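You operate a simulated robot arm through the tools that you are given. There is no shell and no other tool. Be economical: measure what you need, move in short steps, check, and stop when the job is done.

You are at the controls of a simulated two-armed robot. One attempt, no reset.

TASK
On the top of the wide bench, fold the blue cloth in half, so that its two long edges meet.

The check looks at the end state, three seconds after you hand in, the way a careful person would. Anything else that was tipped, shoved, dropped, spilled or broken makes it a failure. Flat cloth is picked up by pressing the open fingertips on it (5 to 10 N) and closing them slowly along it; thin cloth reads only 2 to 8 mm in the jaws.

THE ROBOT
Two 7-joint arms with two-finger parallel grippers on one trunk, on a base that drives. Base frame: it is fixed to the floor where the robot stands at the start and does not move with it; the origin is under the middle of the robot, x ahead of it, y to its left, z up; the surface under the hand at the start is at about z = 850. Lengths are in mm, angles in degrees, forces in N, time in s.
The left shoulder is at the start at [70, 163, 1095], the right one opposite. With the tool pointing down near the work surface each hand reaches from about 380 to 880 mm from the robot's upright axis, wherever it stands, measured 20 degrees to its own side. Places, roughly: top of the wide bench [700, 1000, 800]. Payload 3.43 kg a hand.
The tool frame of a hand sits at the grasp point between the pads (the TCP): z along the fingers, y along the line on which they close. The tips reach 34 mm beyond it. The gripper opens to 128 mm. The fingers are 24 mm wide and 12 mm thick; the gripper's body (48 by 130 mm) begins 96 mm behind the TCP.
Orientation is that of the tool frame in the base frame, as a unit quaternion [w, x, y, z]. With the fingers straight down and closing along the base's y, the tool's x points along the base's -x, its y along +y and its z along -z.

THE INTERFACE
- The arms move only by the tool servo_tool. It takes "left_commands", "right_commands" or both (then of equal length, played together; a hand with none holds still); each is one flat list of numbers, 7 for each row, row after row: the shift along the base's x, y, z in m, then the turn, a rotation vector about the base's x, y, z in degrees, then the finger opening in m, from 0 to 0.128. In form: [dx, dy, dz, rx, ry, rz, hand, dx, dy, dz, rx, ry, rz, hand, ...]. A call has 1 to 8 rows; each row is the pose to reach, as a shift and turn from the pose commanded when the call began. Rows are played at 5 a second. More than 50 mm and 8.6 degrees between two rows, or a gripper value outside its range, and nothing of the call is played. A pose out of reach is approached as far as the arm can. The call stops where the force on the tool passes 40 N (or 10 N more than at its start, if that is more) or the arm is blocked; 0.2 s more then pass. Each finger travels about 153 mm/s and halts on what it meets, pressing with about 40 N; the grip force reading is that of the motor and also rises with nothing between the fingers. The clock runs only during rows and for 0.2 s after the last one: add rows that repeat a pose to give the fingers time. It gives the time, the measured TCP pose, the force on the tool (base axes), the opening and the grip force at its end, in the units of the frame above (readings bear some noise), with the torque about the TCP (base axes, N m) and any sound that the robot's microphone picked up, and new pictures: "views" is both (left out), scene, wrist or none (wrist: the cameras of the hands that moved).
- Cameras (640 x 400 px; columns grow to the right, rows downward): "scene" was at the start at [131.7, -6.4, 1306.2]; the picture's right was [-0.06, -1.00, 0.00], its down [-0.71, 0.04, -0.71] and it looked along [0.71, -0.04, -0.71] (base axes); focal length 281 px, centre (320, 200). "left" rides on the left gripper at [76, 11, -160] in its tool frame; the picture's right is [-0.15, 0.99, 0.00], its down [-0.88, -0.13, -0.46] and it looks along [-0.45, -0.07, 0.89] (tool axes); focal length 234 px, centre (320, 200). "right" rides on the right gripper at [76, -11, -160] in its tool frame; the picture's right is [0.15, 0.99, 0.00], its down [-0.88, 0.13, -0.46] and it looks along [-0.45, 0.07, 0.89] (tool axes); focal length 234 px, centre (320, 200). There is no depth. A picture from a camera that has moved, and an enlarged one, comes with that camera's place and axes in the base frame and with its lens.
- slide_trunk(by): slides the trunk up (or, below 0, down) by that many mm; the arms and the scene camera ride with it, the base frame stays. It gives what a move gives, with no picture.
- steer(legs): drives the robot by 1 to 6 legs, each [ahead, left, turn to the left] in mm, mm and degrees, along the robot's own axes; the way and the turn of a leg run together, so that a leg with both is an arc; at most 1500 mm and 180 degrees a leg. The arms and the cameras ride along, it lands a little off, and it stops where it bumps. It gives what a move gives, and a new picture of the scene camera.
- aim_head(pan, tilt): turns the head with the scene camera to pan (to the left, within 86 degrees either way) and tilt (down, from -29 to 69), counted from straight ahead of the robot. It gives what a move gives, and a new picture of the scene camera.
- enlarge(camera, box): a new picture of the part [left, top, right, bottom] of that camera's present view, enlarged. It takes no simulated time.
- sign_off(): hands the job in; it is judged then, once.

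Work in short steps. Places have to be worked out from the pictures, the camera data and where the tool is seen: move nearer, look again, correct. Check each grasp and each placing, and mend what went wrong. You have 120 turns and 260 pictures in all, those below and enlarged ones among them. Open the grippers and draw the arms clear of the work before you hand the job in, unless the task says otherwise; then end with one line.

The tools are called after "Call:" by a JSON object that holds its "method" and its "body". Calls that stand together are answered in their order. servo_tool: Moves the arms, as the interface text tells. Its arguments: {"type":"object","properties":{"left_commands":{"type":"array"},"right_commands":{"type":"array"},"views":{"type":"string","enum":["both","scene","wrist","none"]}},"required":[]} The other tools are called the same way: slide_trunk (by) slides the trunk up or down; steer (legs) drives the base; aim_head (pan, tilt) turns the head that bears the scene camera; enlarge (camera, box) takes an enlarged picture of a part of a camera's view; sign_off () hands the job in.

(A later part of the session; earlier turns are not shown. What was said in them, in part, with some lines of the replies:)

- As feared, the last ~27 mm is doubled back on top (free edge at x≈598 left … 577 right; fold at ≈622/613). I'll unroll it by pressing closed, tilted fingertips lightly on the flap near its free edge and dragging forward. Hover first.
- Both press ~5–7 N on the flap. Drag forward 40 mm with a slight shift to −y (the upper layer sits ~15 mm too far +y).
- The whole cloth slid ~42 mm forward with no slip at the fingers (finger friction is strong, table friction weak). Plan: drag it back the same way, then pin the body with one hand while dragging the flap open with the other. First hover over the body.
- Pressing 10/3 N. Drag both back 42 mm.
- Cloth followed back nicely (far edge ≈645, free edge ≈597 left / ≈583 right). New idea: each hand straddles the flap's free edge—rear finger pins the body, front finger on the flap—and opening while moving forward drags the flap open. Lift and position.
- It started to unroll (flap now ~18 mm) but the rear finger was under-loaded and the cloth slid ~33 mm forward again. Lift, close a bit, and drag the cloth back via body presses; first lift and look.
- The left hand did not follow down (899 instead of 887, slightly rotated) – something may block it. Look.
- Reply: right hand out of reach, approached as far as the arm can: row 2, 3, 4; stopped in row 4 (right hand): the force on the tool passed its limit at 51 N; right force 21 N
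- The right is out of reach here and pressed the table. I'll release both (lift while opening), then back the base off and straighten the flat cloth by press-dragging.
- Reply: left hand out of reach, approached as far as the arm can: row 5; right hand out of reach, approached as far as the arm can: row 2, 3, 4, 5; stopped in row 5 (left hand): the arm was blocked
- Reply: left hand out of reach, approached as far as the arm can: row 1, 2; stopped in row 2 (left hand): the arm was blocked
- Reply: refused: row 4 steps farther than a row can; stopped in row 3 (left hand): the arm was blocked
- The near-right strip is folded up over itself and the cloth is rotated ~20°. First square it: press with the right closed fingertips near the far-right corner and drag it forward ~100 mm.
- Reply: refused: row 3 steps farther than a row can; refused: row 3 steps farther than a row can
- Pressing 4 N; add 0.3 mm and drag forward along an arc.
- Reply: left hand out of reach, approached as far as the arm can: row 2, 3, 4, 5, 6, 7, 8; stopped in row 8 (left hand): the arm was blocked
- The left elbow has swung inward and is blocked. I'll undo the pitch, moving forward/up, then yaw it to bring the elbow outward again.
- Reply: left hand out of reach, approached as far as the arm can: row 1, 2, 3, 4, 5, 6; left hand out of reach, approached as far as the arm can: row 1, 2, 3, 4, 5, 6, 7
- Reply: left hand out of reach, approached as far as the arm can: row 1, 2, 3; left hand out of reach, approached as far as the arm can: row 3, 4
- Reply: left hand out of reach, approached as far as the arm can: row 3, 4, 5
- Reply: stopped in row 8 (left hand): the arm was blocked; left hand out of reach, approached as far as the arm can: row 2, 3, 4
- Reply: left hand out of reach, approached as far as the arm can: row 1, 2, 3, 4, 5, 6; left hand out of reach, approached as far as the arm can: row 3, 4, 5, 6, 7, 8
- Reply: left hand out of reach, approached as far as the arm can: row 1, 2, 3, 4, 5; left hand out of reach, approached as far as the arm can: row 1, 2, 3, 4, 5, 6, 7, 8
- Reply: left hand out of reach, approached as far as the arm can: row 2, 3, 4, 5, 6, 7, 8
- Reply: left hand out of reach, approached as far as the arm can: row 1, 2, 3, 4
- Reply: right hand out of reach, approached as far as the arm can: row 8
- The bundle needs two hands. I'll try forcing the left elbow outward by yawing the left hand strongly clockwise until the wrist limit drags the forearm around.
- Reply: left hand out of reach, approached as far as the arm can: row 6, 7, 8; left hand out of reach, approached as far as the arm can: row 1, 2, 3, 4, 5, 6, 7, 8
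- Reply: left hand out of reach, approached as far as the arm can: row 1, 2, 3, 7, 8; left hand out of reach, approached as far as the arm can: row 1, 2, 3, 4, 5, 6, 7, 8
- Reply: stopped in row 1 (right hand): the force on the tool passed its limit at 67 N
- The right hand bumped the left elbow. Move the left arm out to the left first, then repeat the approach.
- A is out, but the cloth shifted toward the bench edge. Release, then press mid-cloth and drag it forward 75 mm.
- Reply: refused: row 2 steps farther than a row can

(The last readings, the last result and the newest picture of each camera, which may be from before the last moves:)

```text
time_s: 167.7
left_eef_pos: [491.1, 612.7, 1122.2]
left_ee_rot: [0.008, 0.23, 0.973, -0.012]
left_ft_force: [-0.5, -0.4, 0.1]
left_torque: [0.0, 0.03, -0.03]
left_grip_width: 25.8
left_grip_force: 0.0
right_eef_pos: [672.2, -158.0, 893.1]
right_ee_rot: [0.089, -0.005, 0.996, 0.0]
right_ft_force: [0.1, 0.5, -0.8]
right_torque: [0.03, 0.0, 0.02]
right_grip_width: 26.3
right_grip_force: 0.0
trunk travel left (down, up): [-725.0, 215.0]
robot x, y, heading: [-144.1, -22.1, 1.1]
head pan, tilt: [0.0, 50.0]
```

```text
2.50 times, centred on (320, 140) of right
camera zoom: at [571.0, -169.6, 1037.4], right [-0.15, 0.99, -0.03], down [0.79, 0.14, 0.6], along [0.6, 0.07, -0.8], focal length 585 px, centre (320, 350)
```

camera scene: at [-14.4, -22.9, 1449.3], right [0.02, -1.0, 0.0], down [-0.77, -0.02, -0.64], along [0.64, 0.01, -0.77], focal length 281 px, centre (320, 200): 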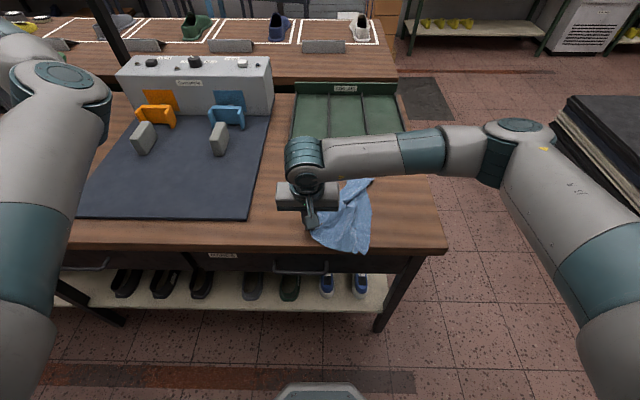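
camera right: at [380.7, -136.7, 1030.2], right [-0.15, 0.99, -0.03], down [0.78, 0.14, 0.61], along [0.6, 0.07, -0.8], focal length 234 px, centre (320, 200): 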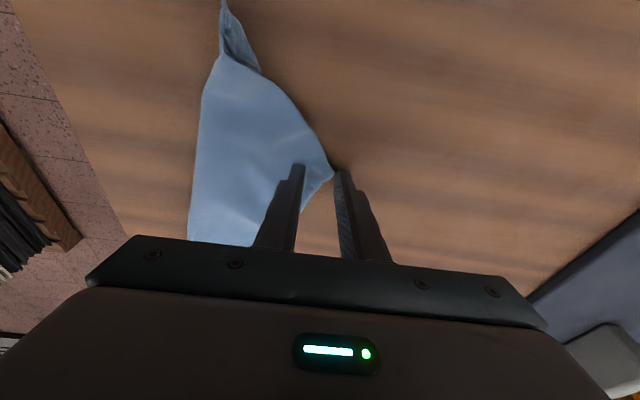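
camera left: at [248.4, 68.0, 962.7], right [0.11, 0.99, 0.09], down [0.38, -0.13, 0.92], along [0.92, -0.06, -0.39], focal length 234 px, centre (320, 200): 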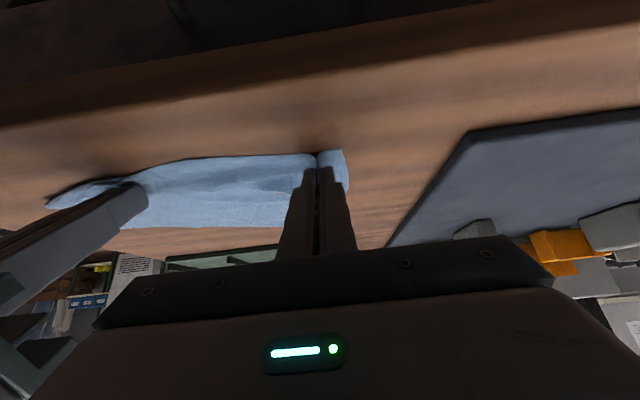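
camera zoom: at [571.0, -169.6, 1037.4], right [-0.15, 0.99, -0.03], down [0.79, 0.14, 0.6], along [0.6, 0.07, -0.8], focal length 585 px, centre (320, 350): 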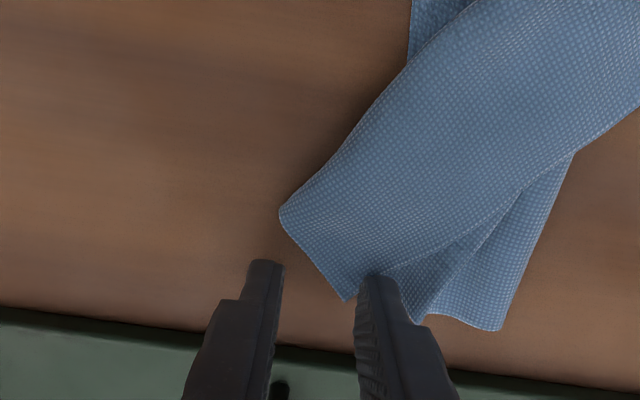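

B's tip is at (685,−148). Shift there, press lightly, close, lift and carry left.

Call:
{"method": "servo_tool", "body": {"right_commands": [0.007, 0.008, 0, 0, 0, 0, 0.026, 0.007, 0.008, -0.004, 0, 0, 0, 0.026, 0.007, 0.008, -0.0063, 0, 0, 0, 0.026, 0.007, 0.008, -0.0066, 0, 0, 0, 0.02, 0.007, 0.008, -0.0066, 0, 0, 0, 0.014, 0.007, 0.008, -0.0066, 0, 0, 0, 0.008, 0.007, 0.008, -0.0066, 0, 0, 0, 0.002, 0.007, 0.008, -0.0066, 0, 0, 0, 0], "views": "none"}}

Call:
{"method": "servo_tool", "body": {"right_commands": [-0.003, 0, 0.015, 0, 0, 0, 0, -0.01, 0.01, 0.04, 0, 0, 0, 0, -0.015, 0.045, 0.06, 0, 0, 0, 0, -0.02, 0.09, 0.065, 0, 0, 0, 0, -0.02, 0.13, 0.06, 0, 0, 0, 0, -0.02, 0.165, 0.04, 0, 0, 0, 0, -0.02, 0.18, 0.015, 0, 0, 0, 0, -0.02, 0.18, 0.004, 0, 0, 0, 0], "views": "none"}}

Call:
{"method": "enlarge", "body": {"camera": "scene", "box": [270, 110, 430, 240]}}

```text
time_s: 169.5
left_eef_pos: [490.7, 612.8, 1121.5]
left_ee_rot: [0.008, 0.231, 0.973, -0.012]
left_ft_force: [0.4, 0.1, -0.1]
left_torque: [0.01, -0.01, 0.02]
left_grip_width: 25.8
left_grip_force: 0.0
right_eef_pos: [681.0, -151.3, 886.6]
right_ee_rot: [0.089, -0.004, 0.996, 0.0]
right_ft_force: [-0.1, 0.3, 1.0]
right_torque: [0.02, 0.01, 0.04]
right_grip_width: 0.3
right_grip_force: 33.0
trunk travel left (down, up): [-725.0, 215.0]
robot x, y, heading: [-143.0, -26.5, 1.2]
head pan, tilt: [0.0, 50.0]
```

```text
time_s: 171.3
left_eef_pos: [491.7, 612.2, 1121.5]
left_ee_rot: [0.008, 0.23, 0.973, -0.011]
left_ft_force: [0.1, -0.9, -0.1]
left_torque: [0.04, -0.02, 0.02]
left_grip_width: 25.8
left_grip_force: 0.2
right_eef_pos: [663.6, 29.3, 891.2]
right_ee_rot: [0.088, -0.003, 0.996, 0.0]
right_ft_force: [-0.1, -0.2, -0.1]
right_torque: [0.0, 0.0, 0.03]
right_grip_width: 0.0
right_grip_force: 33.3
trunk travel left (down, up): [-725.0, 215.0]
robot x, y, heading: [-140.5, -27.9, 1.1]
head pan, tilt: [0.0, 50.0]
```

```text
3.08 times, centred on (350, 175) of scene
camera zoom: at [-13.9, -23.3, 1449.3], right [0.02, -1.0, 0.0], down [-0.77, -0.01, -0.64], along [0.64, 0.01, -0.77], focal length 863 px, centre (228, 277)
```

zoom: 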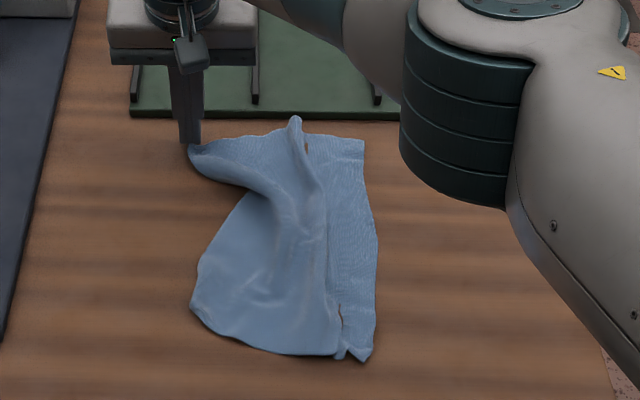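

Nearly open now: corners A(453,17), B(652,26), C(667,−153), D(395,−132); long edges run along x. Stretch B a bit more left and release; then press corner A and drag it to the near-left to open the pleats.

Call:
{"method": "servo_tool", "body": {"right_commands": [0.005, 0.015, -0.003, 0, 0, 0, 0, 0.01, 0.03, -0.003, 0, 0, 0, 0, 0.01, 0.04, -0.003, 0, 0, 0, 0, 0.01, 0.04, 0.0, 0, 0, 0, 0.02, 0.01, 0.04, 0.03, 0, 0, 0, 0.02, -0.03, 0.03, 0.05, 0, 0, 0, 0, -0.07, 0.02, 0.05, 0, 0, 0, 0, -0.11, 0.01, 0.05, 0, 0, 0, 0], "views": "none"}}

Call:
{"method": "servo_tool", "body": {"right_commands": [-0.03, -0.01, 0, 0, 0, 0, 0, -0.06, -0.025, 0, 0, 0, 0, 0, -0.09, -0.035, -0.02, 0, 0, 0, 0, -0.096, -0.035, -0.045, 0, 0, 0, 0, -0.096, -0.035, -0.0535, 0, 0, 0, 0, -0.105, -0.02, -0.0545, 0, 0, 0, 0, -0.12, -0.005, -0.0545, 0, 0, 0, 0, -0.135, 0.01, -0.0545, 0, 0, 0, 0], "views": "none"}}

Call:
{"method": "servo_tool", "body": {"right_commands": [-0.012, 0.015, 0, 0, 0, 0, 0, -0.022, 0.03, 0, 0, 0, 0, 0, -0.022, 0.03, 0.03, 0, 0, 0, 0, -0.03, 0.06, 0.07, 0, 0, 0, 0.02, -0.03, 0.09, 0.1, 0, 0, 0, 0.026], "views": "none"}}

Call:
{"method": "enlarge", "body": {"camera": "scene", "box": [270, 110, 430, 240]}}

```text
time_s: 173.1
left_eef_pos: [488.9, 614.8, 1122.0]
left_ee_rot: [0.008, 0.231, 0.973, -0.011]
left_ft_force: [-0.6, 0.4, 0.1]
left_torque: [0.01, -0.01, -0.02]
left_grip_width: 26.0
left_grip_force: 0.0
right_eef_pos: [551.7, 38.5, 942.5]
right_ee_rot: [0.089, -0.003, 0.996, -0.001]
right_ft_force: [0.4, -0.4, -0.7]
right_torque: [0.01, -0.06, -0.01]
right_grip_width: 0.0
right_grip_force: 33.4
right hand out of reach, approached as far as the arm can: row 2, 3, 4, 5
trunk travel left (down, up): [-725.0, 215.0]
robot x, y, heading: [-140.8, -23.4, 1.3]
head pan, tilt: [0.0, 50.0]
```

```text
time_s: 174.9
left_eef_pos: [489.6, 613.1, 1122.1]
left_ee_rot: [0.008, 0.23, 0.973, -0.011]
left_ft_force: [0.7, 0.3, 0.0]
left_torque: [0.02, 0.01, -0.01]
left_grip_width: 25.9
left_grip_force: 0.0
right_eef_pos: [415.9, 49.2, 887.6]
right_ee_rot: [0.089, -0.003, 0.996, -0.001]
right_ft_force: [2.2, -1.4, 11.1]
right_torque: [-0.01, 0.01, -0.01]
right_grip_width: 0.0
right_grip_force: 33.1
trunk travel left (down, up): [-725.0, 215.0]
robot x, y, heading: [-143.2, -24.5, 1.3]
head pan, tilt: [0.0, 50.0]
```

```text
refused: row 4 steps farther than a row can; nothing moved
```

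```text
3.08 times, centred on (350, 175) of scene
camera zoom: at [-15.3, -22.8, 1449.5], right [0.02, -1.0, 0.0], down [-0.77, -0.01, -0.64], along [0.64, 0.01, -0.77], focal length 863 px, centre (228, 277)
```

zoom: 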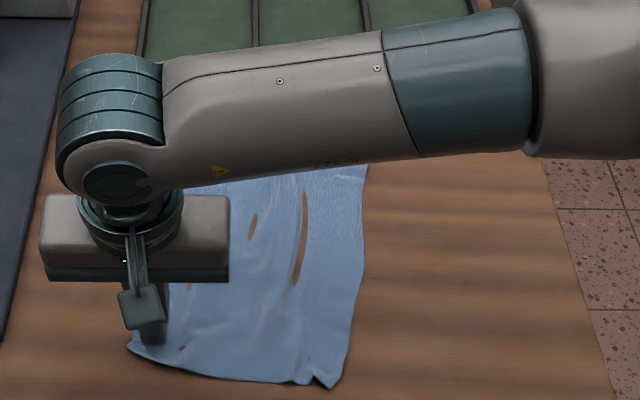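

Pleats are opening. Drag A a further 35 mm left, then lift and view.

Call:
{"method": "servo_tool", "body": {"right_commands": [0.0, 0.012, 0, 0, 0, 0, 0, 0.002, 0.024, 0, 0, 0, 0, 0, 0.004, 0.036, 0, 0, 0, 0, 0, 0.004, 0.036, 0.03, 0, 0, 0, 0, -0.006, 0.05, 0.06, 0, 0, 0, 0.02, -0.016, 0.07, 0.1, 0, 0, 0, 0.026, -0.016, 0.1, 0.13, 0, 0, 0, 0.026], "views": "none"}}

Call:
{"method": "enlarge", "body": {"camera": "scene", "box": [250, 110, 430, 240]}}

```text
time_s: 176.5
left_eef_pos: [489.2, 613.7, 1120.3]
left_ee_rot: [0.009, 0.23, 0.973, -0.012]
left_ft_force: [-0.9, -0.3, -0.7]
left_torque: [-0.01, 0.01, -0.02]
left_grip_width: 26.0
left_grip_force: 0.2
right_eef_pos: [398.2, 152.0, 1015.5]
right_ee_rot: [0.09, -0.004, 0.996, -0.001]
right_ft_force: [-0.5, 0.5, -0.4]
right_torque: [-0.01, -0.01, 0.01]
right_grip_width: 26.1
right_grip_force: 0.1
trunk travel left (down, up): [-725.0, 215.0]
robot x, y, heading: [-146.5, -24.7, 1.6]
head pan, tilt: [0.0, 50.0]
```

```text
3.08 times, centred on (340, 175) of scene
camera zoom: at [-14.9, -20.9, 1449.2], right [0.02, -1.0, 0.0], down [-0.77, -0.02, -0.64], along [0.64, 0.01, -0.77], focal length 863 px, centre (258, 277)
```

zoom: 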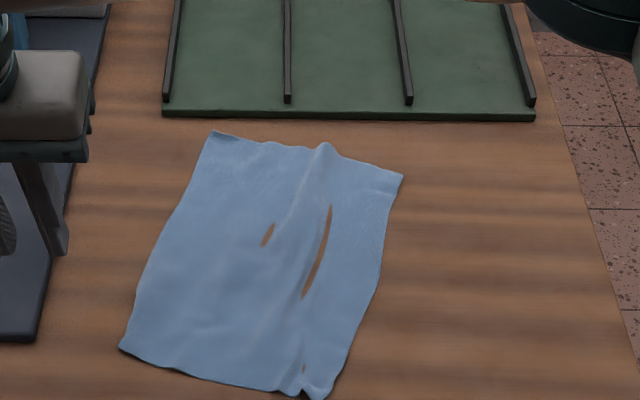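

Excellent – the cloth is spread flat: A(403,101), B(680,38), C(614,−154), D(357,−70), with one pleat near the right side. Flatten it by press-dragging D and then C outward (to the right).

Call:
{"method": "servo_tool", "body": {"right_commands": [-0.005, -0.045, -0.02, 0, 0, 0, 0, -0.01, -0.09, -0.035, 0, 0, 0, 0, -0.015, -0.135, -0.05, 0, 0, 0, 0, -0.02, -0.18, -0.06, 0, 0, 0, 0, -0.025, -0.225, -0.07, 0, 0, 0, 0, -0.026, -0.24, -0.1, 0, 0, 0, 0, -0.026, -0.24, -0.124, 0, 0, 0, 0, -0.026, -0.24, -0.1285, 0, 0, 0, 0], "views": "none"}}

Call:
{"method": "servo_tool", "body": {"right_commands": [0, -0.01, -0.0004, 0, 0, 0, 0, 0, -0.02, -0.0004, 0, 0, 0, 0, -0.001, -0.03, -0.0004, 0, 0, 0, 0, -0.002, -0.04, -0.0004, 0, 0, 0, 0, -0.002, -0.04, 0.03, 0, 0, 0, 0, 0.03, -0.04, 0.05, 0, 0, 0, 0, 0.07, -0.045, 0.05, 0, 0, 0, 0, 0.11, -0.05, 0.05, 0, 0, 0, 0], "views": "none"}}

Call:
{"method": "servo_tool", "body": {"right_commands": [0.045, 0, 0, 0, 0, 0, 0, 0.09, 0, 0, 0, 0, 0, 0, 0.116, -0.002, -0.02, 0, 0, 0, 0, 0.116, -0.002, -0.047, 0, 0, 0, 0, 0.116, -0.002, -0.0502, 0, 0, 0, 0, 0.118, -0.012, -0.0506, 0, 0, 0, 0, 0.121, -0.022, -0.0506, 0, 0, 0, 0, 0.124, -0.03, -0.0506, 0, 0, 0, 0], "views": "none"}}

Call:
{"method": "servo_tool", "body": {"right_commands": [0, 0, 0.03, 0, 0, 0, 0, 0, -0.03, 0.06, 0, 0, 0, 0, -0.03, -0.06, 0.08, 0, 0, 0, 0, -0.06, -0.09, 0.1, 0, 0, 0, 0, -0.09, -0.12, 0.12, 0, 0, 0, 0, -0.12, -0.15, 0.12, 0, 0, 0, 0], "views": "none"}}

Call:
{"method": "enlarge", "body": {"camera": "scene", "box": [250, 110, 430, 240]}}

```text
time_s: 178.3
left_eef_pos: [489.7, 613.0, 1123.0]
left_ee_rot: [0.009, 0.23, 0.973, -0.011]
left_ft_force: [-0.1, 0.7, -0.5]
left_torque: [-0.02, 0.01, 0.01]
left_grip_width: 26.2
left_grip_force: 0.1
right_eef_pos: [373.3, -91.4, 887.5]
right_ee_rot: [0.09, -0.003, 0.996, 0.0]
right_ft_force: [0.4, -0.4, 0.3]
right_torque: [-0.01, -0.01, -0.01]
right_grip_width: 0.1
right_grip_force: 33.0
trunk travel left (down, up): [-725.0, 215.0]
robot x, y, heading: [-145.7, -24.9, 1.5]
head pan, tilt: [0.0, 50.0]
```

```text
time_s: 180.1
left_eef_pos: [492.2, 613.7, 1120.7]
left_ee_rot: [0.008, 0.23, 0.973, -0.011]
left_ft_force: [-0.1, 1.3, 0.6]
left_torque: [-0.03, 0.04, 0.03]
left_grip_width: 26.3
left_grip_force: 0.0
right_eef_pos: [484.4, -142.5, 938.3]
right_ee_rot: [0.089, -0.004, 0.996, 0.0]
right_ft_force: [-0.2, -1.1, -1.1]
right_torque: [0.03, 0.02, -0.03]
right_grip_width: 0.0
right_grip_force: 33.0
trunk travel left (down, up): [-725.0, 215.0]
robot x, y, heading: [-143.2, -25.1, 1.1]
head pan, tilt: [0.0, 50.0]
```

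```text
time_s: 181.9
left_eef_pos: [490.0, 613.5, 1121.7]
left_ee_rot: [0.007, 0.229, 0.973, -0.012]
left_ft_force: [-0.8, -0.7, -0.1]
left_torque: [0.0, 0.0, -0.04]
left_grip_width: 26.3
left_grip_force: 0.1
right_eef_pos: [610.2, -172.7, 888.1]
right_ee_rot: [0.088, -0.004, 0.996, 0.0]
right_ft_force: [1.0, 0.2, -0.1]
right_torque: [0.03, 0.07, 0.03]
right_grip_width: 0.0
right_grip_force: 33.2
trunk travel left (down, up): [-725.0, 215.0]
robot x, y, heading: [-139.6, -23.4, 1.2]
head pan, tilt: [0.0, 50.0]
```

```text
time_s: 183.3
left_eef_pos: [489.3, 611.4, 1123.4]
left_ee_rot: [0.008, 0.23, 0.973, -0.011]
left_ft_force: [-0.7, -1.0, 0.1]
left_torque: [0.03, -0.04, -0.03]
left_grip_width: 25.7
left_grip_force: 0.2
right_eef_pos: [488.1, -321.6, 1007.3]
right_ee_rot: [0.09, -0.004, 0.996, -0.001]
right_ft_force: [0.1, -0.9, -1.0]
right_torque: [-0.01, -0.04, 0.0]
right_grip_width: 0.3
right_grip_force: 33.1
trunk travel left (down, up): [-725.0, 215.0]
robot x, y, heading: [-141.3, -27.8, 1.3]
head pan, tilt: [0.0, 50.0]
```

```text
3.08 times, centred on (340, 175) of scene
camera zoom: at [-15.7, -24.8, 1449.4], right [0.02, -1.0, 0.0], down [-0.77, -0.01, -0.64], along [0.64, 0.01, -0.77], focal length 863 px, centre (258, 277)
```

zoom: 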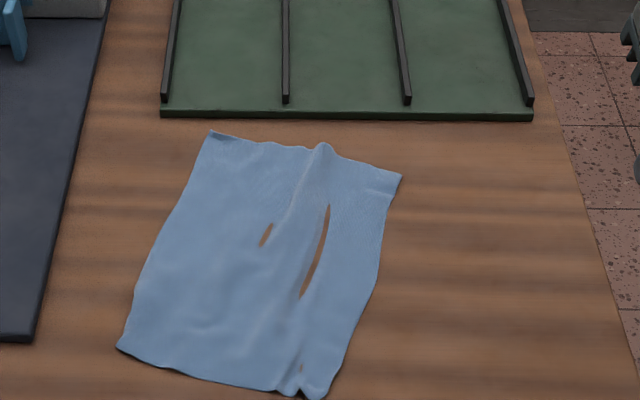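

The presses did not touch (z a bit high). Repeat ~2 mm lower.

Call:
{"method": "servo_tool", "body": {"right_commands": [-0.02, 0.04, -0.01, 0, 0, 0, 0, -0.04, 0.08, -0.02, 0, 0, 0, 0, -0.06, 0.12, -0.03, 0, 0, 0, 0, -0.08, 0.16, -0.04, 0, 0, 0, 0, -0.1, 0.2, -0.055, 0, 0, 0, 0, -0.115, 0.232, -0.085, 0, 0, 0, 0, -0.115, 0.232, -0.116, 0, 0, 0, 0, -0.115, 0.232, -0.1212, 0, 0, 0, 0], "views": "none"}}

Call:
{"method": "servo_tool", "body": {"right_commands": [0, -0.01, -0.0006, 0, 0, 0, 0, 0, -0.02, -0.0006, 0, 0, 0, 0, -0.001, -0.03, -0.0006, 0, 0, 0, 0, -0.002, -0.042, -0.0006, 0, 0, 0, 0, -0.002, -0.042, 0.03, 0, 0, 0, 0, 0.03, -0.042, 0.05, 0, 0, 0, 0, 0.07, -0.045, 0.05, 0, 0, 0, 0, 0.11, -0.05, 0.05, 0, 0, 0, 0], "views": "none"}}

Call:
{"method": "servo_tool", "body": {"right_commands": [0.045, 0, 0, 0, 0, 0, 0, 0.09, 0, 0, 0, 0, 0, 0, 0.112, 0.0, -0.02, 0, 0, 0, 0, 0.112, 0.0, -0.046, 0, 0, 0, 0, 0.112, 0.0, -0.0504, 0, 0, 0, 0, 0.114, -0.012, -0.0508, 0, 0, 0, 0, 0.117, -0.024, -0.0508, 0, 0, 0, 0, 0.12, -0.034, -0.0508, 0, 0, 0, 0], "views": "none"}}

Call:
{"method": "servo_tool", "body": {"right_commands": [0, 0, 0.03, 0, 0, 0, 0, 0, -0.03, 0.06, 0, 0, 0, 0, -0.03, -0.06, 0.08, 0, 0, 0, 0, -0.06, -0.09, 0.1, 0, 0, 0, 0, -0.09, -0.12, 0.12, 0, 0, 0, 0, -0.12, -0.15, 0.12, 0, 0, 0, 0], "views": "none"}}

Call:
{"method": "enlarge", "body": {"camera": "scene", "box": [250, 110, 430, 240]}}

```text
time_s: 185.1
left_eef_pos: [490.7, 613.0, 1121.8]
left_ee_rot: [0.008, 0.23, 0.973, -0.011]
left_ft_force: [0.1, 0.6, 0.1]
left_torque: [-0.01, -0.02, -0.02]
left_grip_width: 25.8
left_grip_force: 0.0
right_eef_pos: [372.3, -89.6, 885.2]
right_ee_rot: [0.089, -0.005, 0.996, -0.001]
right_ft_force: [0.1, 0.1, 0.1]
right_torque: [0.02, 0.04, -0.03]
right_grip_width: 0.0
right_grip_force: 33.0
trunk travel left (down, up): [-725.0, 215.0]
robot x, y, heading: [-139.3, -28.1, 1.1]
head pan, tilt: [0.0, 50.0]
```

```text
time_s: 186.9
left_eef_pos: [491.2, 613.2, 1120.8]
left_ee_rot: [0.009, 0.23, 0.973, -0.012]
left_ft_force: [1.1, 0.3, 0.3]
left_torque: [0.0, -0.01, -0.01]
left_grip_width: 26.0
left_grip_force: 0.2
right_eef_pos: [482.5, -139.8, 936.8]
right_ee_rot: [0.088, -0.004, 0.996, 0.0]
right_ft_force: [0.7, 0.1, -0.7]
right_torque: [-0.01, -0.01, -0.02]
right_grip_width: 0.0
right_grip_force: 33.4
trunk travel left (down, up): [-725.0, 215.0]
robot x, y, heading: [-140.4, -26.3, 1.3]
head pan, tilt: [0.0, 50.0]
```

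```text
time_s: 188.7
left_eef_pos: [490.1, 611.5, 1121.6]
left_ee_rot: [0.009, 0.23, 0.973, -0.011]
left_ft_force: [1.0, -0.2, -0.5]
left_torque: [0.01, -0.01, 0.01]
left_grip_width: 26.0
left_grip_force: 0.0
right_eef_pos: [602.3, -172.8, 885.7]
right_ee_rot: [0.09, -0.004, 0.996, 0.0]
right_ft_force: [-0.3, 1.2, 5.0]
right_torque: [0.06, 0.02, -0.02]
right_grip_width: 0.0
right_grip_force: 33.0
trunk travel left (down, up): [-725.0, 215.0]
robot x, y, heading: [-142.3, -20.3, 1.0]
head pan, tilt: [0.0, 50.0]
```

```text
time_s: 190.1
left_eef_pos: [489.8, 611.0, 1123.9]
left_ee_rot: [0.008, 0.231, 0.973, -0.011]
left_ft_force: [1.2, -0.1, 0.3]
left_torque: [0.04, 0.0, 0.01]
left_grip_width: 25.9
left_grip_force: 0.1
right_eef_pos: [481.3, -322.5, 1006.2]
right_ee_rot: [0.09, -0.004, 0.996, -0.001]
right_ft_force: [-0.7, -0.7, 0.7]
right_torque: [0.01, -0.01, 0.0]
right_grip_width: 0.1
right_grip_force: 33.4
trunk travel left (down, up): [-725.0, 215.0]
robot x, y, heading: [-142.1, -23.6, 1.3]
head pan, tilt: [0.0, 50.0]
```

```text
3.08 times, centred on (340, 175) of scene
camera zoom: at [-15.6, -24.8, 1449.4], right [0.02, -1.0, 0.0], down [-0.77, -0.01, -0.64], along [0.64, 0.01, -0.77], focal length 863 px, centre (258, 277)
```

zoom: 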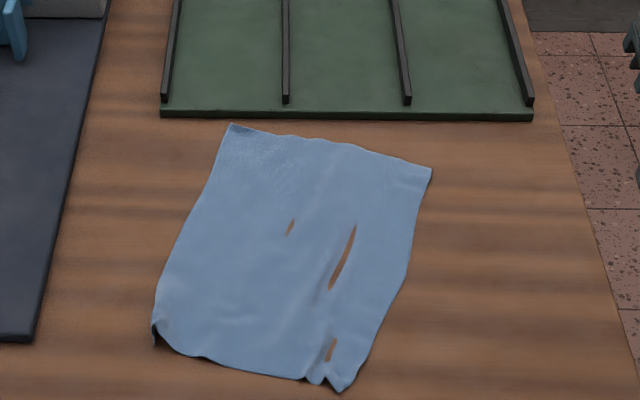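

C's side flattened well (BC=214). Now press-drag D once more slightly lower to open the remaining pleat, then yaw the right hand to close along x and hover over the left edge near A.

Call:
{"method": "servo_tool", "body": {"right_commands": [-0.017, 0.0375, -0.01, 0, 0, 0, 0, -0.034, 0.075, -0.02, 0, 0, 0, 0, -0.051, 0.1125, -0.03, 0, 0, 0, 0, -0.068, 0.15, -0.04, 0, 0, 0, 0, -0.085, 0.1875, -0.05, 0, 0, 0, 0, -0.103, 0.225, -0.07, 0, 0, 0, 0, -0.103, 0.225, -0.112, 0, 0, 0, 0, -0.103, 0.225, -0.1222, 0, 0, 0, 0], "views": "none"}}

Call:
{"method": "servo_tool", "body": {"right_commands": [0, -0.01, -0.0005, 0, 0, 0, 0, 0, -0.02, -0.0005, 0, 0, 0, 0, -0.003, -0.03, -0.0005, 0, 0, 0, 0, -0.005, -0.042, -0.0005, 0, 0, 0, 0, -0.005, -0.042, 0.03, 0, 0, 0, 0, -0.005, -0.042, 0.06, 0, 0, 0, 0, -0.003, -0.02, 0.08, 0, 0, 0, 0, 0, 0.01, 0.1, 0, 0, 0, 0], "views": "none"}}

Call:
{"method": "servo_tool", "body": {"right_commands": [0.0074, 0.02, -0.005, 0, 0, -8.5, 0.0, 0.0148, 0.04, -0.01, 0, 0, -17, 0, 0.022, 0.06, -0.015, 0, 0, -25.5, 0.01, 0.03, 0.08, -0.02, 0, 0, -34, 0.02, 0.037, 0.1, -0.025, 0, 0, -42.5, 0.024, 0.044, 0.12, -0.03, 0, 0, -51, 0.024, 0.052, 0.14, -0.035, 0, 0, -59.5, 0.024, 0.059, 0.16, -0.04, 0, 0, -68, 0.024], "views": "none"}}

Call:
{"method": "servo_tool", "body": {"right_commands": [0, 0, -0.01, 0, 0, -8, 0.024, 0, 0, -0.02, 0, 0, -16, 0.024, 0, 0, -0.039, 0, 0, -22, 0.024, 0, 0, -0.039, 0, 0, -22, 0.024], "views": "wrist"}}

```text
time_s: 191.9
left_eef_pos: [489.7, 611.9, 1123.2]
left_ee_rot: [0.01, 0.23, 0.973, -0.011]
left_ft_force: [0.6, -0.1, 0.3]
left_torque: [-0.02, -0.05, 0.03]
left_grip_width: 26.0
left_grip_force: 0.0
right_eef_pos: [378.1, -97.7, 886.9]
right_ee_rot: [0.091, -0.002, 0.996, -0.002]
right_ft_force: [1.3, -2.5, 10.6]
right_torque: [-0.02, 0.0, 0.01]
right_grip_width: 0.0
right_grip_force: 32.6
trunk travel left (down, up): [-725.0, 215.0]
robot x, y, heading: [-142.7, -25.1, 1.0]
head pan, tilt: [0.0, 50.0]
```

```text
time_s: 193.7
left_eef_pos: [491.1, 614.1, 1120.2]
left_ee_rot: [0.007, 0.23, 0.973, -0.012]
left_ft_force: [0.1, 0.0, 0.6]
left_torque: [-0.04, 0.0, -0.05]
left_grip_width: 25.9
left_grip_force: 0.1
right_eef_pos: [379.9, -87.1, 984.2]
right_ee_rot: [0.088, -0.004, 0.996, -0.002]
right_ft_force: [-0.1, 0.6, 0.5]
right_torque: [0.0, 0.0, -0.02]
right_grip_width: 0.0
right_grip_force: 33.0
trunk travel left (down, up): [-725.0, 215.0]
robot x, y, heading: [-140.8, -23.1, 1.3]
head pan, tilt: [0.0, 50.0]
```

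```text
time_s: 195.5
left_eef_pos: [490.3, 613.3, 1121.8]
left_ee_rot: [0.008, 0.23, 0.973, -0.011]
left_ft_force: [0.5, 0.5, -0.1]
left_torque: [-0.01, 0.02, 0.01]
left_grip_width: 25.9
left_grip_force: 0.0
right_eef_pos: [439.9, 71.9, 943.8]
right_ee_rot: [0.073, 0.555, 0.827, -0.052]
right_ft_force: [-0.4, 0.4, 0.5]
right_torque: [0.0, -0.04, 0.02]
right_grip_width: 24.0
right_grip_force: 0.0
trunk travel left (down, up): [-725.0, 215.0]
robot x, y, heading: [-141.5, -24.4, 1.3]
head pan, tilt: [0.0, 50.0]
```

```text
time_s: 196.5
left_eef_pos: [489.4, 612.5, 1121.7]
left_ee_rot: [0.008, 0.231, 0.973, -0.012]
left_ft_force: [0.4, -0.1, -0.4]
left_torque: [0.01, -0.02, -0.01]
left_grip_width: 26.1
left_grip_force: 0.0
right_eef_pos: [437.9, 71.3, 904.7]
right_ee_rot: [0.062, 0.702, 0.706, -0.064]
right_ft_force: [-0.7, -0.2, 0.1]
right_torque: [-0.02, -0.02, -0.01]
right_grip_width: 24.2
right_grip_force: 0.0
trunk travel left (down, up): [-725.0, 215.0]
robot x, y, heading: [-138.9, -24.9, 1.3]
head pan, tilt: [0.0, 50.0]
camera right: at [427.6, 174.6, 1048.1], right [0.99, 0.15, -0.03], down [0.14, -0.78, 0.6], along [0.07, -0.6, -0.8], focal length 234 px, centre (320, 200)
```

right: 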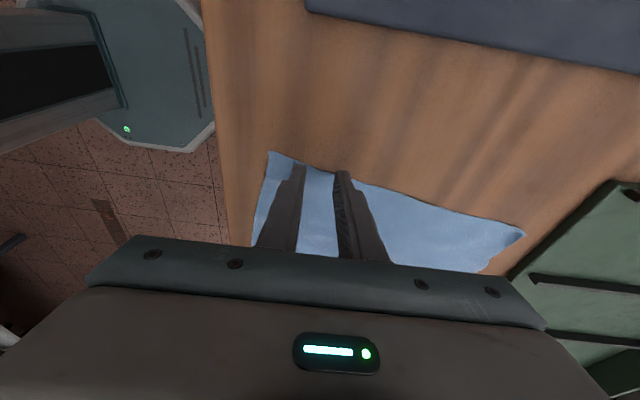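

Yaw reached; the left edge AB passes y≈65 under the fingers (A now ≈(391,73), B≈(681,22)). Shift 20 mm toward A, press, pinch the edge, and swing it over to the right edge near D, rolling the hand as it goes.

Call:
{"method": "servo_tool", "body": {"right_commands": [-0.02, 0.003, -0.01, 0, 0, 0, 0.024, -0.02, 0.003, -0.016, 0, 0, 0, 0.024, -0.02, 0.003, -0.0185, 0, 0, 0, 0.024, -0.02, 0.003, -0.0192, 0, 0, 0, 0.024, -0.02, 0.003, -0.0192, 0, 0, 0, 0.018, -0.02, 0.003, -0.0192, 0, 0, 0, 0.012, -0.02, 0.003, -0.0192, 0, 0, 0, 0.005, -0.02, 0.003, -0.0192, 0, 0, 0, 0], "views": "none"}}

Call:
{"method": "servo_tool", "body": {"right_commands": [-0.0047, -0.0098, 0.024, 6.25, 0, 0, 0, -0.0095, -0.0355, 0.059, 12.5, 0, 0, 0, -0.0142, -0.0692, 0.0836, 18.75, 0, 0, 0, -0.019, -0.1078, 0.0928, 25, 0, 0, 0, -0.0237, -0.1463, 0.0867, 31.25, 0, 0, 0, -0.0285, -0.1847, 0.0652, 37.5, 0, 0, 0, -0.0332, -0.2129, 0.0333, 43.75, 0, 0, 0, -0.038, -0.2299, 0.003, 50, 0, 0, 0], "views": "none"}}

Call:
{"method": "enlarge", "body": {"camera": "scene", "box": [250, 110, 430, 240]}}

```text
time_s: 198.3
left_eef_pos: [491.9, 612.5, 1120.5]
left_ee_rot: [0.009, 0.23, 0.973, -0.011]
left_ft_force: [0.3, -0.8, -0.1]
left_torque: [-0.01, 0.0, 0.03]
left_grip_width: 26.0
left_grip_force: 0.2
right_eef_pos: [418.6, 74.7, 885.2]
right_ee_rot: [0.062, 0.701, 0.707, -0.063]
right_ft_force: [0.4, 0.2, 2.5]
right_torque: [-0.01, -0.01, -0.03]
right_grip_width: 0.0
right_grip_force: 33.1
trunk travel left (down, up): [-725.0, 215.0]
robot x, y, heading: [-145.2, -26.1, 1.2]
head pan, tilt: [0.0, 50.0]
```

```text
time_s: 200.1
left_eef_pos: [489.8, 611.1, 1123.1]
left_ee_rot: [0.008, 0.231, 0.973, -0.01]
left_ft_force: [0.0, -0.8, -0.5]
left_torque: [0.03, 0.0, 0.03]
left_grip_width: 25.8
left_grip_force: 0.0
right_eef_pos: [378.3, -156.9, 889.5]
right_ee_rot: [-0.241, 0.661, 0.668, 0.242]
right_ft_force: [-0.6, -1.1, -0.3]
right_torque: [0.04, 0.0, -0.01]
right_grip_width: 0.0
right_grip_force: 32.4
trunk travel left (down, up): [-725.0, 215.0]
robot x, y, heading: [-142.8, -24.8, 0.9]
head pan, tilt: [0.0, 50.0]
```

```text
3.08 times, centred on (340, 175) of scene
camera zoom: at [-14.6, -24.2, 1449.4], right [0.02, -1.0, 0.0], down [-0.77, -0.01, -0.64], along [0.64, 0.01, -0.77], focal length 863 px, centre (258, 277)
```

zoom: 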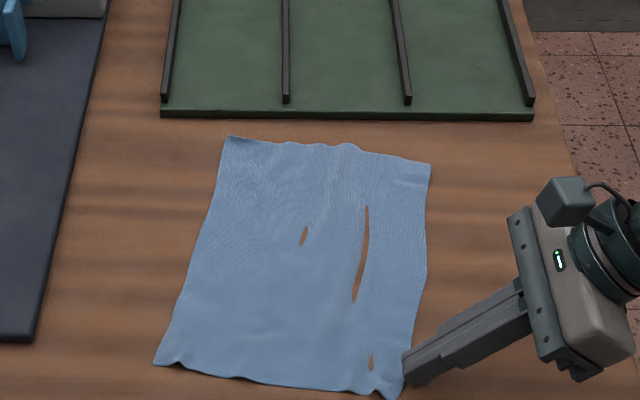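

The grip missed (too little cloth under the pads), but the swing motion works and the cloth is now flat and square: A(389,68), B(672,17), C(635,−189), D(360,−126). Go back, take ~15 mm of edge with firmer pressure.

Call:
{"method": "servo_tool", "body": {"right_commands": [0.0047, 0.017, 0.0303, -6.25, 0, 0, 0, 0.0095, 0.0452, 0.0622, -12.5, 0, 0, 0, 0.0142, 0.0836, 0.0837, -18.75, 0, 0, 0, 0.019, 0.1221, 0.0898, -25, 0, 0, 0.01, 0.0237, 0.1607, 0.0806, -31.25, 0, 0, 0.02, 0.0285, 0.1944, 0.056, -37.5, 0, 0, 0.026, 0.0332, 0.2201, 0.021, -43.75, 0, 0, 0.026, 0.037, 0.223, 0.006, -50, 0, 0, 0.026], "views": "none"}}

Call:
{"method": "servo_tool", "body": {"right_commands": [0, 0, -0.006, 0, 0, 0, 0.026, 0, 0, -0.011, 0, 0, 0, 0.026, 0, 0, -0.011, 0, 0, 0, 0.026], "views": "none"}}

```text
time_s: 201.9
left_eef_pos: [490.2, 613.4, 1122.2]
left_ee_rot: [0.008, 0.231, 0.973, -0.012]
left_ft_force: [-0.1, 1.0, 0.4]
left_torque: [-0.03, 0.0, 0.02]
left_grip_width: 26.2
left_grip_force: 0.0
right_eef_pos: [417.7, 68.8, 893.0]
right_ee_rot: [0.064, 0.701, 0.707, -0.065]
right_ft_force: [0.0, -0.1, 0.1]
right_torque: [-0.01, 0.03, 0.02]
right_grip_width: 25.8
right_grip_force: 0.0
trunk travel left (down, up): [-725.0, 215.0]
robot x, y, heading: [-139.9, -23.3, 1.0]
head pan, tilt: [0.0, 50.0]
```

```text
time_s: 202.7
left_eef_pos: [488.3, 612.2, 1123.3]
left_ee_rot: [0.009, 0.23, 0.973, -0.011]
left_ft_force: [-0.2, 0.5, 0.0]
left_torque: [-0.02, -0.02, -0.04]
left_grip_width: 26.0
left_grip_force: 0.1
right_eef_pos: [416.8, 67.7, 887.1]
right_ee_rot: [0.063, 0.702, 0.707, -0.062]
right_ft_force: [1.3, -1.7, 28.2]
right_torque: [0.09, 0.49, 0.02]
right_grip_width: 25.4
right_grip_force: 0.1
trunk travel left (down, up): [-725.0, 215.0]
robot x, y, heading: [-139.9, -23.3, 1.1]
head pan, tilt: [0.0, 50.0]
```

28 N is too firm; ease 1.8 mm, close slowly, then swing over to D's side.

Call:
{"method": "servo_tool", "body": {"right_commands": [0, 0, 0.0018, 0, 0, 0, 0.026, 0, 0, 0.0018, 0, 0, 0, 0.021, 0, 0, 0.0018, 0, 0, 0, 0.016, 0, 0, 0.0018, 0, 0, 0, 0.011, 0, 0, 0.0018, 0, 0, 0, 0.006, 0, 0, 0.0018, 0, 0, 0, 0.001, 0, 0, 0.0018, 0, 0, 0, 0], "views": "none"}}

Call:
{"method": "servo_tool", "body": {"right_commands": [-0.0042, -0.0092, 0.024, 6.25, 0, 0, 0, -0.0085, -0.0333, 0.059, 12.5, 0, 0, 0, -0.0128, -0.0649, 0.0836, 18.75, 0, 0, 0, -0.017, -0.1011, 0.0928, 25, 0, 0, 0, -0.0212, -0.1372, 0.0867, 31.25, 0, 0, 0, -0.0255, -0.1732, 0.0652, 37.5, 0, 0, 0, -0.03, -0.1997, 0.0333, 43.75, 0, 0, 0, -0.034, -0.2157, 0.003, 50, 0, 0, 0], "views": "none"}}

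Call:
{"method": "enlarge", "body": {"camera": "scene", "box": [250, 110, 430, 240]}}

```text
time_s: 204.3
left_eef_pos: [488.1, 612.5, 1122.5]
left_ee_rot: [0.01, 0.23, 0.973, -0.011]
left_ft_force: [0.8, 0.2, -0.7]
left_torque: [0.0, 0.01, -0.03]
left_grip_width: 26.1
left_grip_force: 0.0
right_eef_pos: [417.1, 67.5, 886.4]
right_ee_rot: [0.063, 0.701, 0.707, -0.064]
right_ft_force: [-2.4, 1.6, 20.3]
right_torque: [0.17, 0.23, 0.0]
right_grip_width: 1.6
right_grip_force: 36.7
trunk travel left (down, up): [-725.0, 215.0]
robot x, y, heading: [-141.2, -23.1, 1.0]
head pan, tilt: [0.0, 50.0]
```

```text
time_s: 206.1
left_eef_pos: [489.6, 610.9, 1122.4]
left_ee_rot: [0.008, 0.23, 0.973, -0.012]
left_ft_force: [0.0, -0.6, -0.2]
left_torque: [0.02, -0.01, -0.03]
left_grip_width: 26.0
left_grip_force: 0.2
right_eef_pos: [385.1, -147.4, 890.4]
right_ee_rot: [-0.241, 0.661, 0.667, 0.243]
right_ft_force: [-0.8, 0.4, 3.7]
right_torque: [-0.03, 0.03, -0.05]
right_grip_width: 1.5
right_grip_force: 36.4
trunk travel left (down, up): [-725.0, 215.0]
robot x, y, heading: [-139.3, -21.6, 1.0]
head pan, tilt: [0.0, 50.0]
```

```text
3.08 times, centred on (340, 175) of scene
camera zoom: at [-15.1, -23.9, 1449.5], right [0.02, -1.0, 0.0], down [-0.77, -0.01, -0.64], along [0.64, 0.01, -0.77], focal length 863 px, centre (258, 277)
```

zoom: 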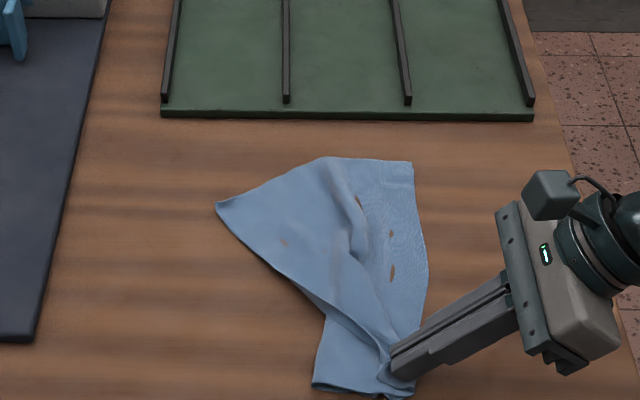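

A now sits at D. Release there, retreat along the fingers, and move over corner B (≈(571,24)).

Call:
{"method": "servo_tool", "body": {"right_commands": [0, -0.002, 0.002, 0, 0, 0, 0.015, 0, -0.006, 0.007, 0, 0, 0, 0.03, 0, -0.025, 0.03, 0, 0, 0, 0.03, 0, -0.045, 0.06, 0, 0, 0, 0.03, 0, -0.06, 0.095, 0, 0, 0, 0.03], "views": "none"}}

Call:
{"method": "servo_tool", "body": {"right_commands": [0.0233, 0.0294, 0, -6.25, 0, 0, 0.03, 0.0466, 0.0588, 0, -12.5, 0, 0, 0.03, 0.07, 0.0882, 0, -18.75, 0, 0, 0.03, 0.0932, 0.1176, -0.01, -25, 0, 0, 0.03, 0.1165, 0.147, -0.02, -31.25, 0, 0, 0.03, 0.14, 0.1764, -0.035, -37.5, 0, 0, 0.03, 0.163, 0.206, -0.055, -43.75, 0, 0, 0.03, 0.186, 0.235, -0.08, -50, 0, 0, 0.03], "views": "none"}}

Call:
{"method": "enlarge", "body": {"camera": "right", "box": [220, 80, 440, 230]}}

```text
time_s: 207.3
left_eef_pos: [490.4, 613.4, 1121.4]
left_ee_rot: [0.008, 0.231, 0.973, -0.012]
left_ft_force: [-0.8, 0.2, -0.8]
left_torque: [-0.01, 0.0, 0.02]
left_grip_width: 26.2
left_grip_force: 0.2
right_eef_pos: [383.4, -207.0, 985.7]
right_ee_rot: [-0.239, 0.662, 0.668, 0.241]
right_ft_force: [0.5, -0.4, 0.5]
right_torque: [0.03, 0.0, -0.01]
right_grip_width: 29.9
right_grip_force: 0.1
trunk travel left (down, up): [-725.0, 215.0]
robot x, y, heading: [-141.9, -23.3, 0.9]
head pan, tilt: [0.0, 50.0]
```

```text
time_s: 209.1
left_eef_pos: [491.1, 615.4, 1120.1]
left_ee_rot: [0.008, 0.23, 0.973, -0.013]
left_ft_force: [-0.5, 1.0, -0.1]
left_torque: [-0.05, -0.01, -0.01]
left_grip_width: 25.9
left_grip_force: 0.1
right_eef_pos: [571.6, 27.8, 902.4]
right_ee_rot: [0.064, 0.701, 0.707, -0.064]
right_ft_force: [0.1, -0.1, 0.1]
right_torque: [-0.01, 0.01, -0.03]
right_grip_width: 30.0
right_grip_force: 0.0
trunk travel left (down, up): [-725.0, 215.0]
robot x, y, heading: [-140.8, -23.0, 1.0]
head pan, tilt: [0.0, 50.0]
```

```text
2.67 times, centred on (330, 155) of right
camera zoom: at [561.0, 130.3, 1045.3], right [0.99, 0.15, -0.03], down [0.14, -0.78, 0.61], along [0.07, -0.6, -0.79], focal length 624 px, centre (293, 320)
```

zoom: 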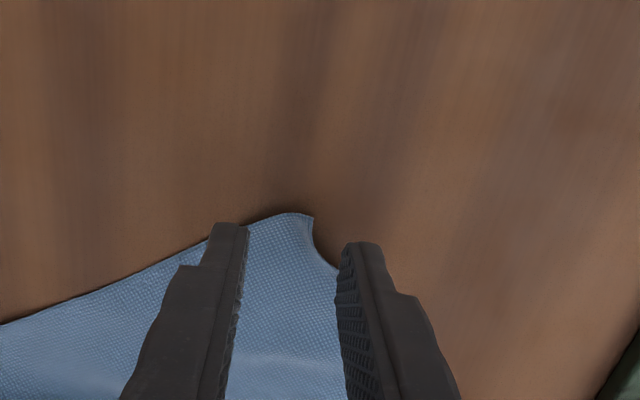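

Corner B is between the fingers. Lower, close, and swing it over to C (636,−171).

Call:
{"method": "servo_tool", "body": {"right_commands": [0, 0, -0.009, 0, 0, 0, 0.03, 0, 0, -0.015, 0, 0, 0, 0.03, 0, 0, -0.0175, 0, 0, 0, 0.026, 0, 0, -0.0178, 0, 0, 0, 0.02, 0, 0, -0.0178, 0, 0, 0, 0.014, 0, 0, -0.0178, 0, 0, 0, 0.008, 0, 0, -0.0178, 0, 0, 0, 0.002, 0, 0, -0.0178, 0, 0, 0, 0], "views": "none"}}

Call:
{"method": "servo_tool", "body": {"right_commands": [0.0071, -0.0091, 0.024, 6.25, 0, 0, 0, 0.0142, -0.0329, 0.059, 12.5, 0, 0, 0, 0.0213, -0.0641, 0.0836, 18.75, 0, 0, 0, 0.0285, -0.0998, 0.0928, 25, 0, 0, 0, 0.0356, -0.1355, 0.0867, 31.25, 0, 0, 0, 0.0427, -0.171, 0.0652, 37.5, 0, 0, 0, 0.05, -0.1972, 0.0333, 43.75, 0, 0, 0, 0.057, -0.213, 0.004, 50, 0, 0, 0], "views": "none"}}

Call:
{"method": "enlarge", "body": {"camera": "scene", "box": [250, 110, 430, 240]}}

```text
time_s: 210.9
left_eef_pos: [490.2, 612.1, 1121.2]
left_ee_rot: [0.008, 0.229, 0.973, -0.011]
left_ft_force: [0.0, 0.4, 0.7]
left_torque: [-0.01, -0.01, 0.0]
left_grip_width: 26.0
left_grip_force: 0.1
right_eef_pos: [569.5, 26.2, 886.6]
right_ee_rot: [0.062, 0.702, 0.706, -0.064]
right_ft_force: [-0.1, -0.5, 7.3]
right_torque: [0.02, 0.03, 0.01]
right_grip_width: 1.2
right_grip_force: 36.1
trunk travel left (down, up): [-725.0, 215.0]
robot x, y, heading: [-135.7, -28.3, 1.1]
head pan, tilt: [0.0, 50.0]
```

```text
time_s: 212.7
left_eef_pos: [491.3, 612.4, 1121.4]
left_ee_rot: [0.008, 0.231, 0.973, -0.013]
left_ft_force: [-0.3, -0.1, -0.4]
left_torque: [0.03, 0.04, 0.02]
left_grip_width: 25.8
left_grip_force: 0.0
right_eef_pos: [630.8, -186.7, 890.9]
right_ee_rot: [-0.241, 0.662, 0.667, 0.243]
right_ft_force: [0.0, 0.7, 0.2]
right_torque: [0.02, 0.04, 0.04]
right_grip_width: 1.4
right_grip_force: 36.3
trunk travel left (down, up): [-725.0, 215.0]
robot x, y, heading: [-140.8, -26.6, 1.2]
head pan, tilt: [0.0, 50.0]
```

```text
3.08 times, centred on (340, 175) of scene
camera zoom: at [-13.1, -23.5, 1449.2], right [0.02, -1.0, 0.0], down [-0.77, -0.01, -0.64], along [0.64, 0.01, -0.77], focal length 863 px, centre (258, 277)
5 turns are left
```

zoom: 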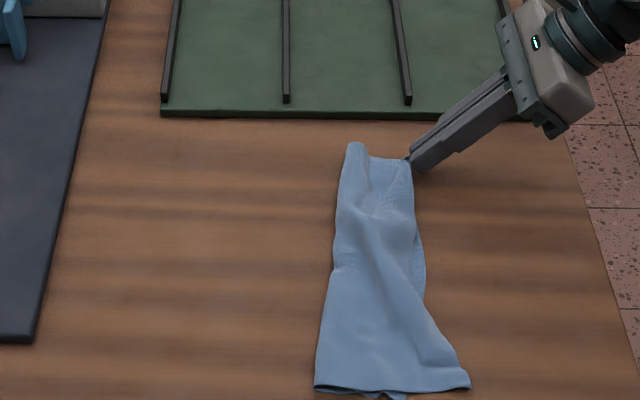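

5 turns left. B lies on C; the near end of the top layer overshoots D by ~55 mm to the right. Release B, then press the overhanging part near A (only a single layer there) and drag it back left ~52 mm.

Call:
{"method": "servo_tool", "body": {"right_commands": [0, -0.002, 0.002, 0, 0, 0, 0.015, 0, -0.006, 0.007, 0, 0, 0, 0.03, 0, -0.025, 0.03, 0, 0, 0, 0.03, 0, -0.045, 0.06, 0, 0, 0, 0.03, -0.04, -0.045, 0.075, 0, 0, 0, 0.01, -0.085, -0.04, 0.075, 0, 0, 0, 0, -0.13, -0.03, 0.075, 0, 0, 0, 0, -0.175, -0.02, 0.075, 0, 0, 0, 0], "views": "none"}}

Call:
{"method": "servo_tool", "body": {"right_commands": [-0.045, 0.01, 0, 0, 0, 0, 0, -0.064, 0.02, -0.03, 0, 0, 0, 0, -0.064, 0.022, -0.07, 0, 0, 0, 0, -0.064, 0.022, -0.0795, 0, 0, 0, 0, -0.064, 0.022, -0.0827, 0, 0, 0, 0, -0.064, 0.034, -0.0827, 0, 0, 0, 0, -0.064, 0.046, -0.0827, 0, 0, 0, 0, -0.064, 0.058, -0.0827, 0, 0, 0, 0], "views": "none"}}

Call:
{"method": "servo_tool", "body": {"right_commands": [0, 0.01, 0, 0, 0, 0, 0, 0, 0.018, 0, 0, 0, 0, 0, 0, 0.018, 0.03, 0, 0, 0, 0, 0, -0.01, 0.06, 0, 0, 0, 0, 0, -0.045, 0.09, 0, 0, 0, 0, 0, -0.085, 0.11, 0, 0, 0, 0, 0, -0.125, 0.13, 0, 0, 0, 0], "views": "none"}}

Call:
{"method": "enlarge", "body": {"camera": "scene", "box": [280, 120, 430, 240]}}

```text
time_s: 214.5
left_eef_pos: [489.5, 612.0, 1122.6]
left_ee_rot: [0.008, 0.23, 0.973, -0.01]
left_ft_force: [-0.2, -0.8, -0.1]
left_torque: [0.0, -0.01, 0.0]
left_grip_width: 26.0
left_grip_force: 0.1
right_eef_pos: [451.1, -206.4, 966.9]
right_ee_rot: [-0.24, 0.661, 0.669, 0.241]
right_ft_force: [1.0, 0.3, -0.4]
right_torque: [-0.05, -0.02, 0.0]
right_grip_width: 0.1
right_grip_force: 33.3
trunk travel left (down, up): [-725.0, 215.0]
robot x, y, heading: [-145.9, -22.9, 1.1]
head pan, tilt: [0.0, 50.0]
```

```text
time_s: 216.3
left_eef_pos: [488.2, 612.1, 1123.5]
left_ee_rot: [0.009, 0.23, 0.973, -0.011]
left_ft_force: [0.4, -0.7, -0.3]
left_torque: [-0.01, 0.0, -0.01]
left_grip_width: 26.0
left_grip_force: 0.1
right_eef_pos: [387.1, -150.4, 883.8]
right_ee_rot: [-0.239, 0.661, 0.668, 0.244]
right_ft_force: [-0.5, -9.7, 37.5]
right_torque: [0.2, 0.01, 0.01]
right_grip_width: 0.1
right_grip_force: 33.1
trunk travel left (down, up): [-725.0, 215.0]
robot x, y, heading: [-140.3, -22.0, 1.2]
head pan, tilt: [0.0, 50.0]
```

```text
time_s: 217.9
left_eef_pos: [489.6, 611.2, 1123.0]
left_ee_rot: [0.008, 0.23, 0.973, -0.011]
left_ft_force: [-0.5, -0.1, 0.7]
left_torque: [0.0, -0.04, 0.01]
left_grip_width: 25.8
left_grip_force: 0.0
right_eef_pos: [386.1, -276.8, 1010.8]
right_ee_rot: [-0.241, 0.662, 0.668, 0.241]
right_ft_force: [0.2, -0.2, -0.2]
right_torque: [-0.02, -0.02, 0.0]
right_grip_width: 0.0
right_grip_force: 33.2
trunk travel left (down, up): [-725.0, 215.0]
robot x, y, heading: [-142.2, -26.8, 1.1]
head pan, tilt: [0.0, 50.0]
```

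```text
3.33 times, centred on (355, 180) of scene
camera zoom: at [-15.4, -24.1, 1449.3], right [0.02, -1.0, 0.0], down [-0.77, -0.01, -0.64], along [0.64, 0.01, -0.77], focal length 935 px, centre (203, 267)
4 turns are left
```

zoom: 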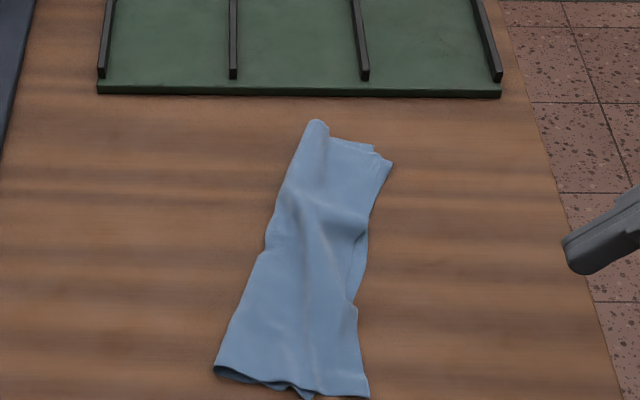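

Near end of the top layer still overhangs D by ~42 mm. Lift-and-shift instead: pinch the overhanging edge near A from the right, carry it 44 mm left, set down and release.

Call:
{"method": "servo_tool", "body": {"right_commands": [0, 0.03, -0.03, 0, 0, 0, 0.02, 0, 0.06, -0.06, 0, 0, 0, 0.026, 0, 0.09, -0.09, 0, 0, 0, 0.026, 0, 0.115, -0.113, 0, 0, 0, 0.026, 0, 0.132, -0.122, 0, 0, 0, 0.026, 0, 0.132, -0.1258, 0, 0, 0, 0.026, 0, 0.132, -0.1258, 0, 0, 0, 0.018, 0, 0.132, -0.1258, 0, 0, 0, 0.01], "views": "none"}}

Call:
{"method": "servo_tool", "body": {"right_commands": [0, 0, 0, 0, 0, 0, 0.004, 0, 0, 0, 0, 0, 0, 0, 0, 0, 0, 0, 0, 0, 0, 0, 0.005, 0.015, 0, 0, 0, 0, 0, 0.02, 0.028, 0, 0, 0, 0, 0, 0.036, 0.022, 0, 0, 0, 0, 0, 0.044, 0.008, 0, 0, 0, 0, 0, 0.044, 0.002, 0, 0, 0, 0], "views": "none"}}

Call:
{"method": "servo_tool", "body": {"right_commands": [0, 0, 0.001, 0, 0, 0, 0.012, 0, -0.002, 0.003, 0, 0, 0, 0.026, 0, -0.015, 0.02, 0, 0, 0, 0.026, 0, -0.035, 0.045, 0, 0, 0, 0.026, 0, -0.07, 0.075, 0, 0, 0, 0.026, 0, -0.11, 0.1, 0, 0, 0, 0.026, 0, -0.15, 0.125, 0, 0, 0, 0.026], "views": "none"}}

Call:
{"method": "enlarge", "body": {"camera": "scene", "box": [280, 120, 430, 240]}}

```text
time_s: 219.7
left_eef_pos: [490.2, 611.9, 1121.9]
left_ee_rot: [0.007, 0.23, 0.973, -0.012]
left_ft_force: [-0.3, 1.1, 0.5]
left_torque: [0.0, -0.02, -0.03]
left_grip_width: 25.9
left_grip_force: 0.1
right_eef_pos: [387.3, -141.0, 884.0]
right_ee_rot: [-0.241, 0.662, 0.668, 0.241]
right_ft_force: [-0.2, 0.5, 2.8]
right_torque: [0.01, 0.01, -0.01]
right_grip_width: 10.2
right_grip_force: 0.1
trunk travel left (down, up): [-725.0, 215.0]
robot x, y, heading: [-142.8, -23.1, 1.1]
head pan, tilt: [0.0, 50.0]
```

```text
time_s: 221.5
left_eef_pos: [491.2, 611.6, 1122.4]
left_ee_rot: [0.008, 0.23, 0.973, -0.011]
left_ft_force: [-0.3, 0.5, 0.5]
left_torque: [0.04, 0.01, 0.02]
left_grip_width: 26.0
left_grip_force: 0.1
right_eef_pos: [388.3, -97.1, 888.0]
right_ee_rot: [-0.24, 0.662, 0.668, 0.241]
right_ft_force: [0.2, 0.4, 1.1]
right_torque: [0.01, -0.01, 0.04]
right_grip_width: 1.9
right_grip_force: 36.4
trunk travel left (down, up): [-725.0, 215.0]
robot x, y, heading: [-139.2, -27.4, 1.1]
head pan, tilt: [0.0, 50.0]
```

```text
time_s: 223.1
left_eef_pos: [489.1, 612.1, 1122.0]
left_ee_rot: [0.009, 0.23, 0.973, -0.011]
left_ft_force: [0.7, -0.8, 0.0]
left_torque: [0.01, 0.02, 0.02]
left_grip_width: 26.1
left_grip_force: 0.2
right_eef_pos: [385.9, -246.0, 1012.4]
right_ee_rot: [-0.241, 0.661, 0.669, 0.241]
right_ft_force: [1.0, -0.3, 0.6]
right_torque: [0.01, 0.02, 0.0]
right_grip_width: 25.9
right_grip_force: 0.0
trunk travel left (down, up): [-725.0, 215.0]
robot x, y, heading: [-144.0, -25.5, 1.2]
head pan, tilt: [0.0, 50.0]
```

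```text
3.33 times, centred on (355, 180) of scene
camera zoom: at [-14.9, -23.7, 1449.3], right [0.02, -1.0, 0.0], down [-0.77, -0.01, -0.64], along [0.64, 0.01, -0.77], focal length 935 px, centre (203, 267)
3 turns are left
```

zoom: 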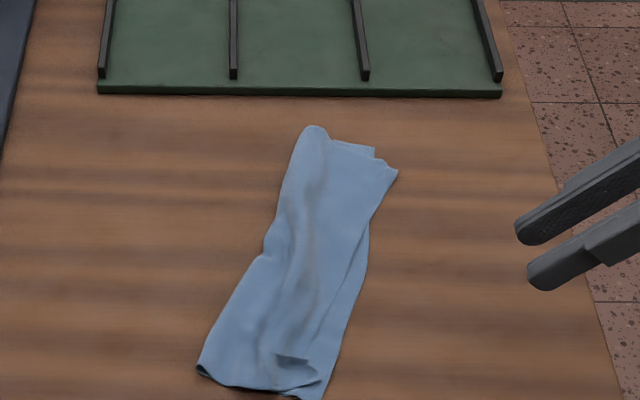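

The cloth is now folded lengthwise, and its long edges are within about 15 mm of each other. Both grippers are open and clear of the work, so I'm handing in.

Call:
{"method": "sign_off", "body": {}}

```text
The job is handed in.
```

I folded the blue cloth lengthwise on the wide bench and handed it in, but the fold isn't clean. The long edges meet to within roughly 15 mm by eye, the near-end corner of the top layer is slightly doubled back, and there are some wrinkles. The cloth also ended up turned about 90° from how it started. I saw nothing else tipped or shoved in the pictures; both grippers are open and clear.
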